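You operate a simulated robot arm through the tools that you are given. There is no shell and no other tool. Be economical: measure what you need, move in short steps, check, and stop when the job is done.

Carry out the task below with a simulated robot arm. There is one attempt and no reset: what you move stays moved.

## Task
Take the green pad and leave it on the three-dot plate.

It is judged by the outcome, as a careful person would: the job done as asked, and still so three seconds after it is handed in. It fails if anything else is knocked over, pushed out of place, dropped, spilled or broken.

## Robot
A 7-joint arm with a two-finger parallel gripper, fixed in place. Base frame: the origin is at the foot of the arm, x ahead of it, y to its left, z up; the work surface is at about z = 0. Lengths are in m, angles in degrees, forces in N, time in s.
With the tool pointing down near the work surface it reaches from about 0.24 to 0.62 m from the base axis. Its first joint turns from -66.0 to 66.0 degrees. Payload 2.6 kg.
The tool frame sits at the grasp point between the pads (the TCP): z along the fingers, y along the line on which they close. The tips reach 0.03 m beyond it. The gripper opens to 0.094 m. The fingers are 0.028 m wide and 0.01 m thick; the gripper's body (0.05 by 0.096 m) begins 0.055 m behind the TCP.
Orientation is that of the tool frame in the base frame, as a unit quaternion [x, y, z, w]. With the fingers straight down and closing along the base's y, the tool's x points along the base's -x, its y along +y and its z along -z.

## Interface
- The arm moves only by the tool step_arm. Its argument "commands" is a list of rows, each a list of 5 numbers: the gripper command, from -1 (fully open) to 1 (shut), values between in proportion, then the shift along the tool's x, y, z in m, then the turn about the tool's z in degrees. In form: [[jaw, tx, ty, tz, spin], ...]. A call has 1 to 20 rows; each row shifts and turns the commanded pose from where the row before left it, along the tool's axes as they then stand. A row lasts 0.2 s, in which the tool goes at most 0.05 m and 8.6 degrees; a call with a longer step from one row to the next is refused whole, and so is a gripper value outside its range. Where a pose cannot be reached the arm comes as near as it can. A force on the tool above 40 N (or 10 N above the force at the start of the call, whichever is more), or a blocked arm, ends the call early, and 0.2 s more pass. Each finger travels about 0.072 m/s and halts on what it meets, pressing with about 36 N; the grip force reading is that of the motor and also rises with nothing between the fingers. The clock runs only during rows and for 0.2 s after the last one: add rows that do not move to give the fingers time. The reply holds the time, the measured pose of the TCP, the force on the tool along the base axes, the opening and the grip force, in the units named above and with some noise.
- Cameras (640 x 400 px; columns grow to the right, rows downward): "scene" is fixed at [0.0427, 0.4377, 0.5677]; the picture's right is [-0.72, -0.69, 0.00], its down [-0.38, 0.39, -0.84] and it looks along [0.58, -0.60, -0.55] (base axes); focal length 346 px, centre (320, 200). "wrist" rides on the gripper at [-0.037, 0, -0.058] in the tool frame; the picture's right is [0.00, -1.00, 0.00], its down [0.97, 0.00, -0.24] and it looks along [0.24, 0.00, 0.97] (tool axes); focal length 218 px, centre (320, 200). There is no depth. A picture from a camera that has moved, and an enlarged one, comes with that camera's place and axes in the base frame and with its lens.
- snapshot(camera): a new picture of that camera. The clock stands still meanwhile.
- zoom(camera, box): a new picture of the part [left, top, right, bottom] of that camera's present view, enlarged. The clock stands still meanwhile.
- close_job(): hands the job in; it is judged then, once.

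Work in short steps. Places have to be worked out from the pictures, the camera data and where the tool is seen: move nearer, look again, correct. Check each grasp and each placing, and mend what went wrong. You have 90 turns and 38 pictures in all, those below and enlarged ones among them. Open the gripper and draw the arm clear of the work before you hand the job in, unless the task says otherwise; then end with one line.

The tools are called after ">>>" as name(argument=value, ...) on one line, values as JSON. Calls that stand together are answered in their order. step_arm: Moves the arm, as the interface text tells. Its arguments: {"type":"object","properties":{"commands":{"type":"array","items":{"type":"array","items":{"type":"number"}}}},"required":["commands"]} The other tools are called the same way: snapshot (camera) takes a picture; zoom (camera, box) takes an enlarged picture of a part of a camera's view; close_job () hands the job in.

At the start:

```text
clock: 0.0
eef_pos: [0.439, 0.0445, 0.277]
orientation: [0.0, 1.0, -0.002, 0.0]
force: [1.3, 0.1, 0.0]
width: 0.094
finger_force: 0.0
```

scene: 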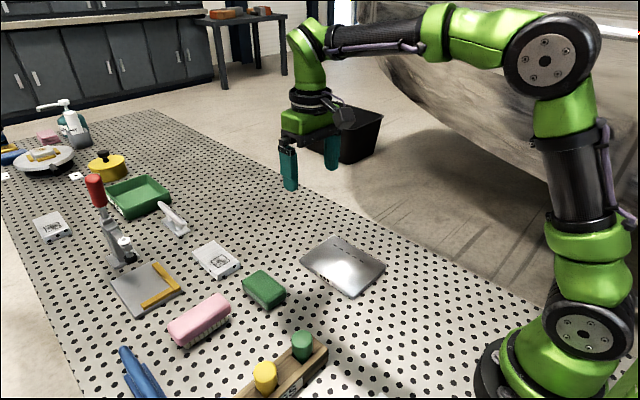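
wrist: 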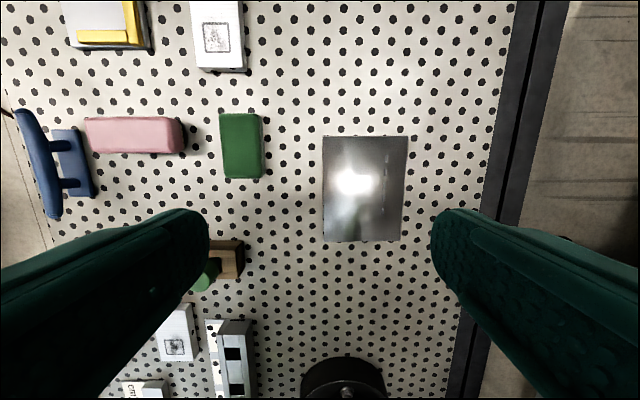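

The green pad seems to be the green block near the metal plate. I need to identify which plate has three dots, so I zoom in.

>>> zoom(camera="scene", box=[180, 210, 400, 350])

>>> zoom(camera="scene", box=[0, 80, 200, 205])

>>> zoom(camera="wrist", box=[200, 90, 440, 260])

>>> zoom(camera="scene", box=[80, 180, 260, 300])

```text
2.86 times, centred on (290, 280) of scene
camera zoom: at [0.0427, 0.4377, 0.5677], right [-0.72, -0.69, 0.0], down [-0.38, 0.39, -0.84], along [0.58, -0.6, -0.55], focal length 989 px, centre (406, -29)
```

zoom: 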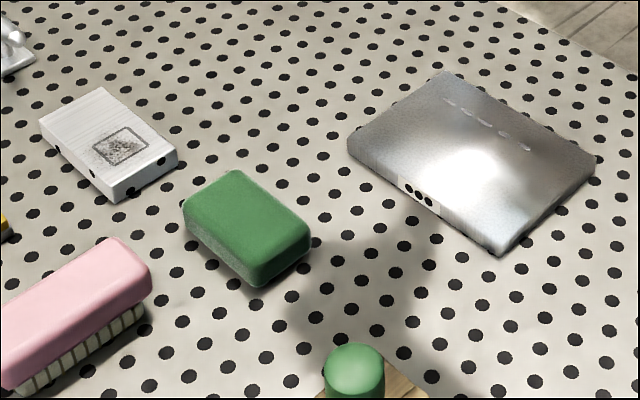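

```text
3.20 times, centred on (100, 142) of scene
camera zoom: at [0.0427, 0.4377, 0.5677], right [-0.72, -0.69, 0.0], down [-0.38, 0.39, -0.84], along [0.58, -0.6, -0.55], focal length 1108 px, centre (1024, 384)
```

zoom: 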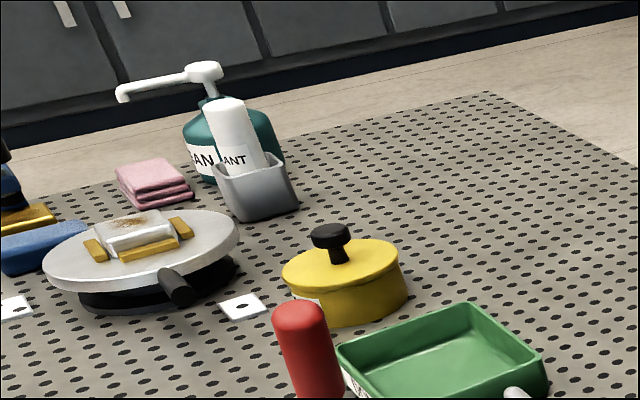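

```text
2.35 times, centred on (320, 175) of wrist
camera zoom: at [0.4764, 0.0451, 0.3359], right [0.0, -1.0, 0.0], down [-0.97, 0.0, 0.24], along [-0.24, 0.0, -0.97], focal length 514 px, centre (320, 259)
```

zoom: 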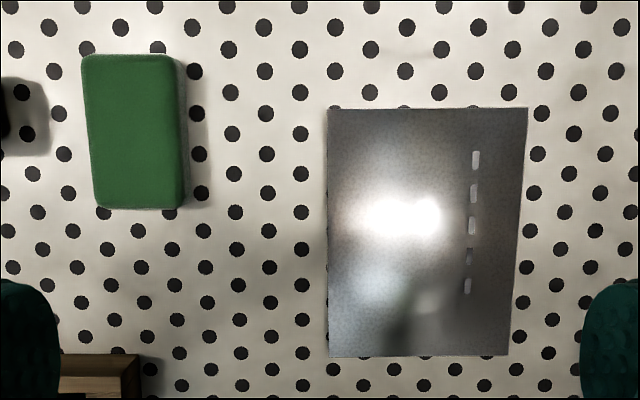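

```text
3.33 times, centred on (170, 240) of scene
camera zoom: at [0.0427, 0.4377, 0.5677], right [-0.72, -0.69, 0.0], down [-0.38, 0.39, -0.84], along [0.58, -0.6, -0.55], focal length 1154 px, centre (820, 67)
```

zoom: 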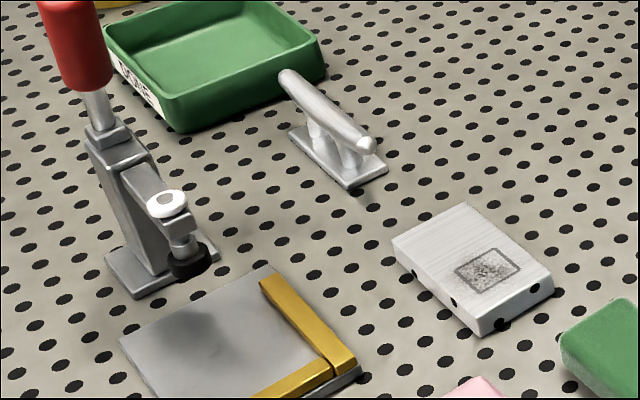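

The metal plate carries a dotted label. I zoom tighter on it, and on the other plate-like things (the corner-fence plate and the white blocks).

>>> zoom(camera="scene", box=[308, 262, 340, 282])

>>> zoom(camera="scene", box=[100, 255, 196, 315])

>>> zoom(camera="scene", box=[185, 230, 249, 290])

>>> zoom(camera="scene", box=[0, 110, 110, 250])

```text
16.00 times, centred on (324, 272) of scene
camera zoom: at [0.0427, 0.4377, 0.5677], right [-0.72, -0.69, 0.0], down [-0.38, 0.39, -0.84], along [0.58, -0.6, -0.55], focal length 5541 px, centre (256, -952)
```

zoom: 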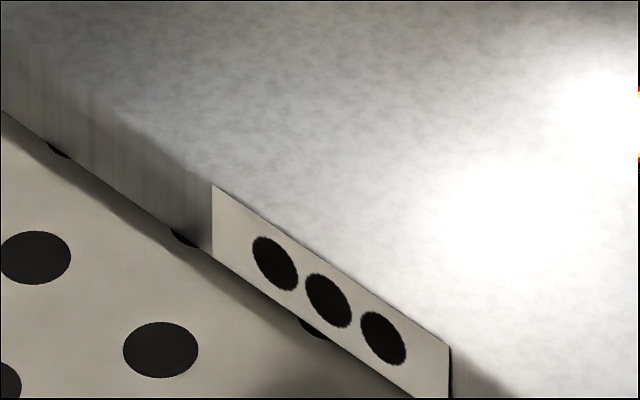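

```text
6.67 times, centred on (148, 285) of scene
camera zoom: at [0.0427, 0.4377, 0.5677], right [-0.72, -0.69, 0.0], down [-0.38, 0.39, -0.84], along [0.58, -0.6, -0.55], focal length 2309 px, centre (1467, -367)
```

zoom: 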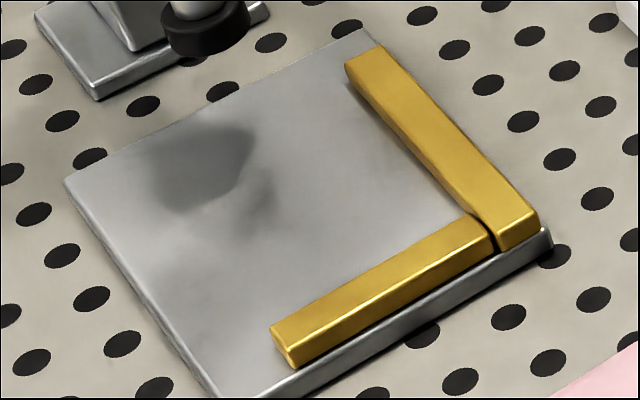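

```text
6.67 times, centred on (217, 260) of scene
camera zoom: at [0.0427, 0.4377, 0.5677], right [-0.72, -0.69, 0.0], down [-0.38, 0.39, -0.84], along [0.58, -0.6, -0.55], focal length 2309 px, centre (1007, -200)
```

zoom: 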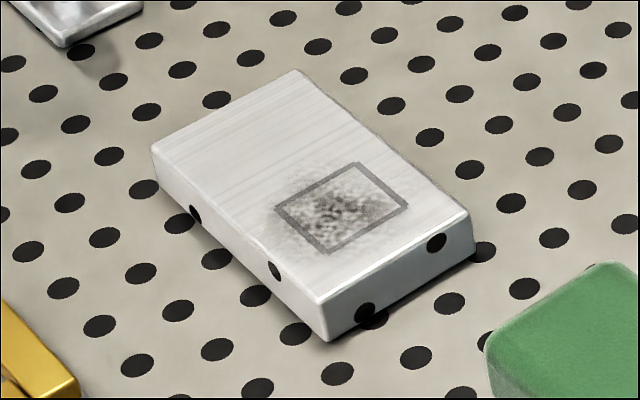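

```text
2.86 times, centred on (55, 180) of scene
camera zoom: at [0.0427, 0.4377, 0.5677], right [-0.72, -0.69, 0.0], down [-0.38, 0.39, -0.84], along [0.58, -0.6, -0.55], focal length 989 px, centre (1077, 257)
```

zoom: 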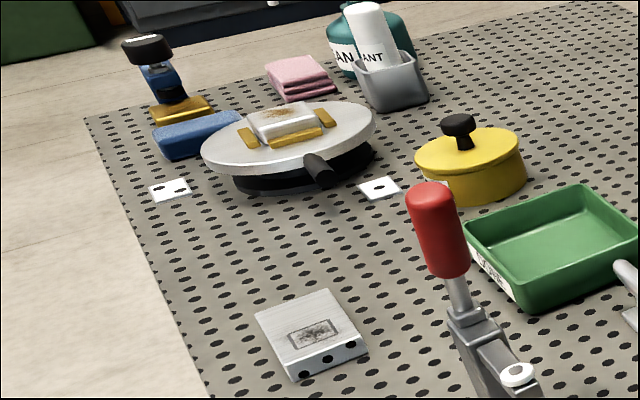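

The metal plate bears the three-dot label (centre about (0.415, -0.022)); the green pad is near (0.477, 0.153), about 0.052 wide along y. I move above the pad and look again.

>>> step_arm(commands=[[-1, -0.0095, 0.0271, 0.03, 0], [-1, -0.0095, 0.0271, 0.03, 0], [-1, -0.0095, 0.0271, 0.03, 0], [-1, -0.0095, 0.0271, 0.03, 0], [-1, 0, 0, 0, 0], [-1, 0, 0, 0, 0]])

>>> snapshot(camera="wrist")

>>> snapshot(camera="scene")

```text
clock: 1.4
eef_pos: [0.4797, 0.1534, 0.1557]
orientation: [0.0, 1.0, 0.0, -0.001]
force: [-0.1, 0.8, 0.1]
width: 0.094
finger_force: 0.0
```

```text
27 pictures are left
camera wrist: at [0.5167, 0.1527, 0.215], right [0.0, -1.0, 0.0], down [-0.97, 0.0, 0.24], along [-0.24, 0.0, -0.97], focal length 218 px, centre (320, 200)
```

wrist: 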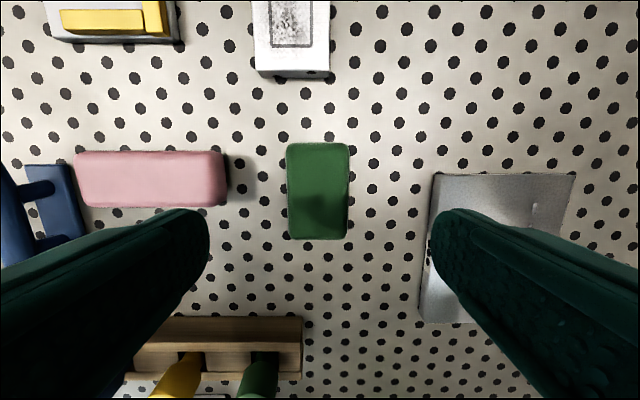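

```text
26 pictures are left
```

scene: 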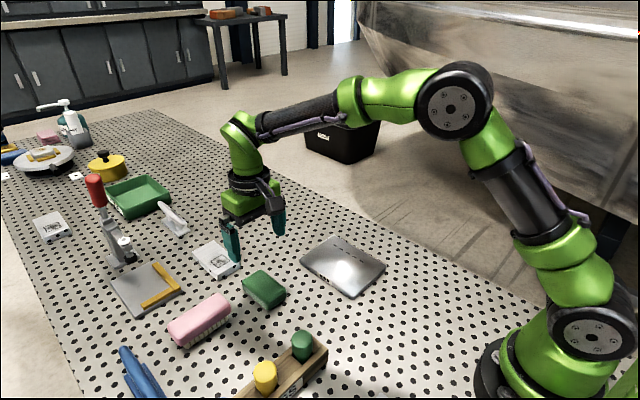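

The pad sits directly below the tool at about (0.480, 0.154) and square to the fingers. I descend with a narrower opening to about z = 0.037.

>>> step_arm(commands=[[-0.7, 0, 0.0005, 0.04, 0], [-0.7, 0, 0, 0.04, 0], [-0.7, 0, 0, 0.025, 0], [-0.7, 0, 0, 0.0135, 0], [-0.7, 0, 0, 0, 0]])

>>> zoom(camera="scene", box=[180, 190, 340, 330])

>>> snapshot(camera="wrist")

```text
clock: 2.6
eef_pos: [0.4778, 0.1541, 0.0378]
orientation: [0.0, 1.0, 0.0, 0.0]
force: [-0.1, -0.4, -0.2]
width: 0.0799
finger_force: 0.0
```

```text
2.86 times, centred on (260, 260) of scene
camera zoom: at [0.0427, 0.4377, 0.5677], right [-0.72, -0.69, 0.0], down [-0.38, 0.39, -0.84], along [0.58, -0.6, -0.55], focal length 989 px, centre (491, 29)
```

zoom: 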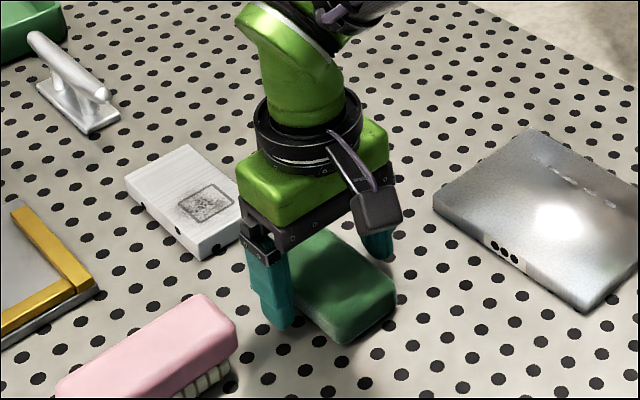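

```text
24 pictures are left
camera wrist: at [0.5154, 0.1541, 0.0969], right [0.0, -1.0, 0.0], down [-0.97, 0.0, 0.24], along [-0.24, 0.0, -0.97], focal length 218 px, centre (320, 200)
```

wrist: 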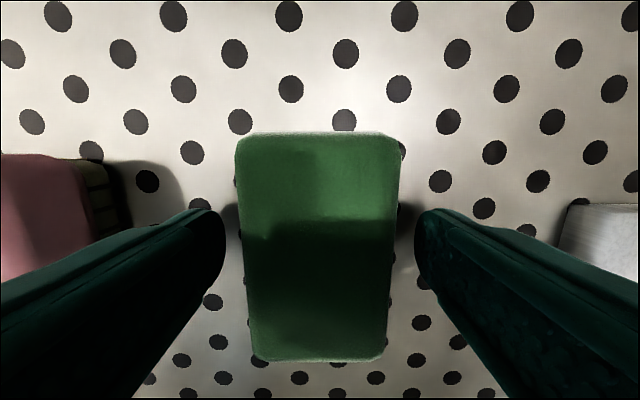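

The fingers straddle the pad evenly with clearance on both sides. I close, then lift slightly.

>>> step_arm(commands=[[1, 0, 0, 0, 0], [1, 0, 0, 0, 0], [1, 0, 0, 0, 0], [1, 0, 0, 0, 0]])

>>> step_arm(commands=[[1, 0, 0, -0.02, 0], [1, 0, 0, -0.03, 0], [1, 0, 0, -0.03, 0], [1, 0, 0, 0, 0]])

>>> zoom(camera="scene", box=[180, 170, 400, 310])

>>> snapshot(camera="wrist")

```text
clock: 3.6
eef_pos: [0.4788, 0.1534, 0.0377]
orientation: [0.0, 1.0, 0.0, 0.0]
force: [-0.3, 0.1, -1.0]
width: 0.0546
finger_force: 36.1
```

```text
clock: 4.6
eef_pos: [0.4786, 0.1539, 0.1197]
orientation: [0.001, 1.0, -0.001, 0.0]
force: [1.0, -0.4, 0.3]
width: 0.0545
finger_force: 35.9
```

```text
2.86 times, centred on (290, 240) of scene
camera zoom: at [0.0427, 0.4377, 0.5677], right [-0.72, -0.69, 0.0], down [-0.38, 0.39, -0.84], along [0.58, -0.6, -0.55], focal length 989 px, centre (406, 86)
```

zoom: 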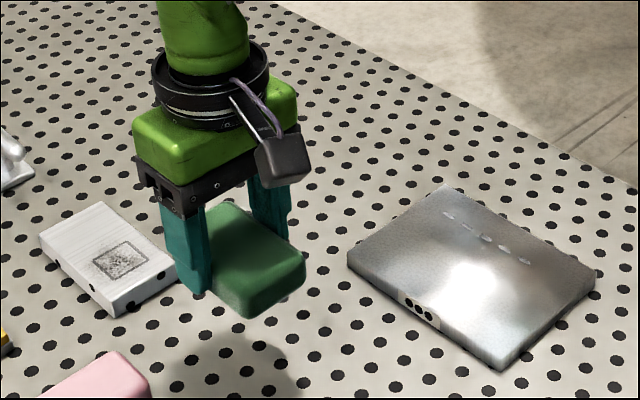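

```text
22 pictures are left
camera wrist: at [0.5151, 0.1536, 0.1775], right [0.0, -1.0, 0.0], down [-0.97, 0.0, 0.24], along [-0.24, 0.0, -0.97], focal length 218 px, centre (320, 200)
```

wrist: 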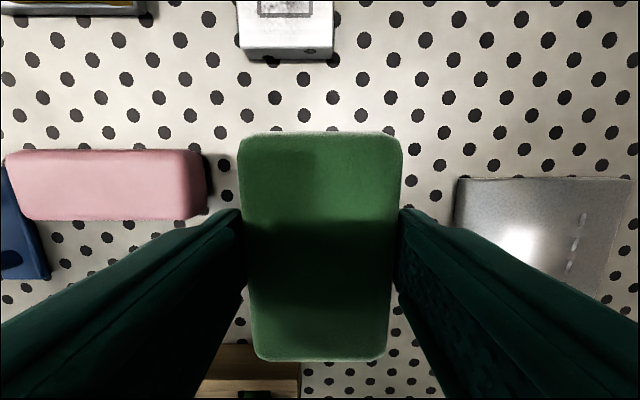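

Pad is held firmly and level. I carry it over the plate centre (about 0.415, -0.022) and look.

>>> step_arm(commands=[[1, 0.0128, -0.0352, 0, 0], [1, 0.0128, -0.0352, 0, 0], [1, 0.0128, -0.0352, 0, 0], [1, 0.0128, -0.0352, 0, 0], [1, 0.0128, -0.0352, 0, 0], [1, 0, 0, 0, 0], [1, 0, 0, 0, 0]])

>>> snapshot(camera="wrist")

>>> zoom(camera="scene", box=[230, 170, 450, 310])

```text
clock: 6.2
eef_pos: [0.4126, -0.0222, 0.1184]
orientation: [0.001, 1.0, -0.001, 0.0]
force: [-0.1, -0.9, 0.3]
width: 0.0544
finger_force: 36.2
```

```text
21 pictures are left
camera wrist: at [0.4502, -0.0222, 0.1774], right [0.0, -1.0, 0.0], down [-0.97, 0.0, 0.24], along [-0.24, 0.0, -0.97], focal length 218 px, centre (320, 200)
```

wrist: 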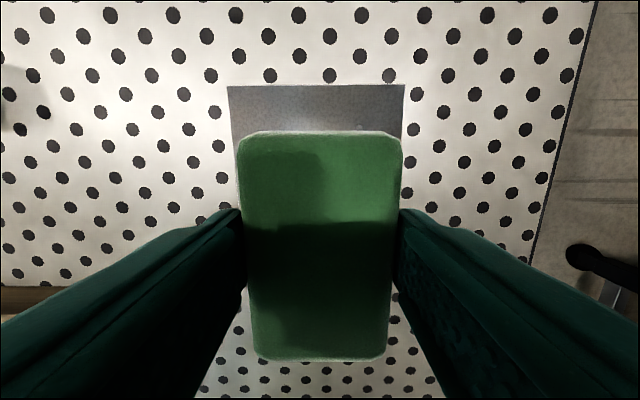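

```text
2.86 times, centred on (340, 240) of scene
camera zoom: at [0.0427, 0.4376, 0.5677], right [-0.72, -0.69, 0.0], down [-0.38, 0.39, -0.84], along [0.58, -0.6, -0.55], focal length 989 px, centre (263, 86)
```

zoom: 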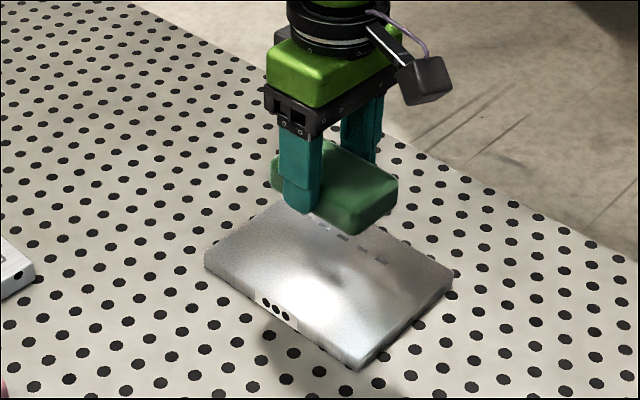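

The plate spans x≈0.33–0.49 and y≈-0.08–0.04, so the pad is centred. The pad bottom is 0.038 below the TCP and the plate is roughly 0.012 thick; I lower to 0.058 and look.

>>> step_arm(commands=[[1, 0, 0, 0.03, 0], [1, 0, 0, 0.02, 0], [1, 0, 0, 0.01, 0], [1, 0, 0, 0, 0]])

>>> zoom(camera="scene", box=[270, 200, 420, 310])

```text
clock: 7.2
eef_pos: [0.414, -0.0208, 0.0599]
orientation: [0.0, 1.0, 0.0, 0.0]
force: [0.4, -0.2, 0.3]
width: 0.0549
finger_force: 36.1
```

```text
3.64 times, centred on (345, 255) of scene
camera zoom: at [0.0427, 0.4377, 0.5677], right [-0.72, -0.69, 0.0], down [-0.38, 0.39, -0.84], along [0.58, -0.6, -0.55], focal length 1259 px, centre (229, 0)
```

zoom: 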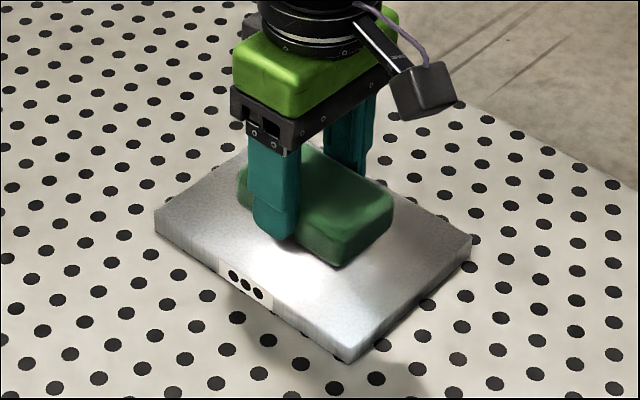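

No contact yet; I go down in 2 mm steps watching the force.

>>> step_arm(commands=[[1, 0, 0, 0.002, 0], [1, 0, 0, 0.002, 0], [1, 0, 0, 0, 0]])

>>> step_arm(commands=[[1, 0, 0, 0.002, 0], [1, 0, 0, 0, 0]])

```text
clock: 8.0
eef_pos: [0.4132, -0.0217, 0.0551]
orientation: [-0.001, 1.0, 0.0, 0.0]
force: [-1.0, -0.2, -0.2]
width: 0.0546
finger_force: 36.1
```

```text
clock: 8.6
eef_pos: [0.414, -0.0221, 0.0535]
orientation: [0.001, 1.0, 0.0, 0.001]
force: [-8.7, 1.8, 26.8]
width: 0.0546
finger_force: 36.2
```

Contact with the plate (27 N). I relieve by 1 mm and open the fingers, then rise.

>>> step_arm(commands=[[1, 0, 0, -0.001, 0], [-0.7, 0, 0, 0, 0], [-0.7, 0, 0, 0, 0], [-0.7, 0, 0, 0, 0]])

>>> step_arm(commands=[[-0.7, 0, 0, -0.02, 0], [-0.7, 0, 0, -0.04, 0], [-0.7, 0, 0, -0.05, 0], [-0.7, 0, 0, -0.05, 0], [-0.7, 0, 0, 0, 0]])

>>> snapshot(camera="scene")

>>> snapshot(camera="wrist")

```text
clock: 9.6
eef_pos: [0.4121, -0.0217, 0.0539]
orientation: [0.0, 1.0, 0.0, 0.0]
force: [-0.6, -0.2, 0.1]
width: 0.0798
finger_force: 0.0
```

```text
clock: 10.8
eef_pos: [0.4134, -0.0215, 0.2152]
orientation: [-0.001, 1.0, 0.0, 0.0]
force: [0.0, 0.7, -0.5]
width: 0.0798
finger_force: 0.1
```

```text
18 pictures are left
```

scene: 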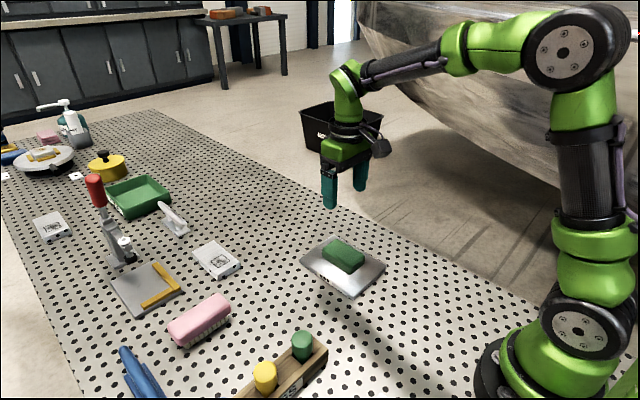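

```text
17 pictures are left
camera wrist: at [0.4504, -0.0215, 0.2736], right [0.0, -1.0, 0.0], down [-0.97, 0.0, 0.24], along [-0.24, 0.0, -0.97], focal length 218 px, centre (320, 200)
```

wrist: 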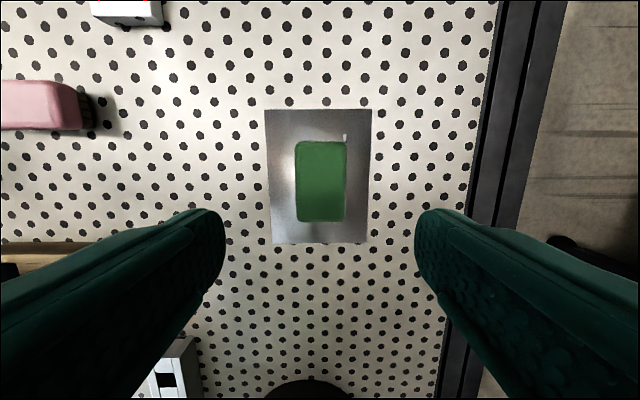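

The pad rests flat and centred on the three-dot plate, nothing else has moved, and the arm is open and clear. I hand in.

>>> close_job()

```text
The job is handed in.
```

The green pad is resting flat and centred on the three-dot plate, nothing else was moved, and the gripper is open with the arm drawn clear.
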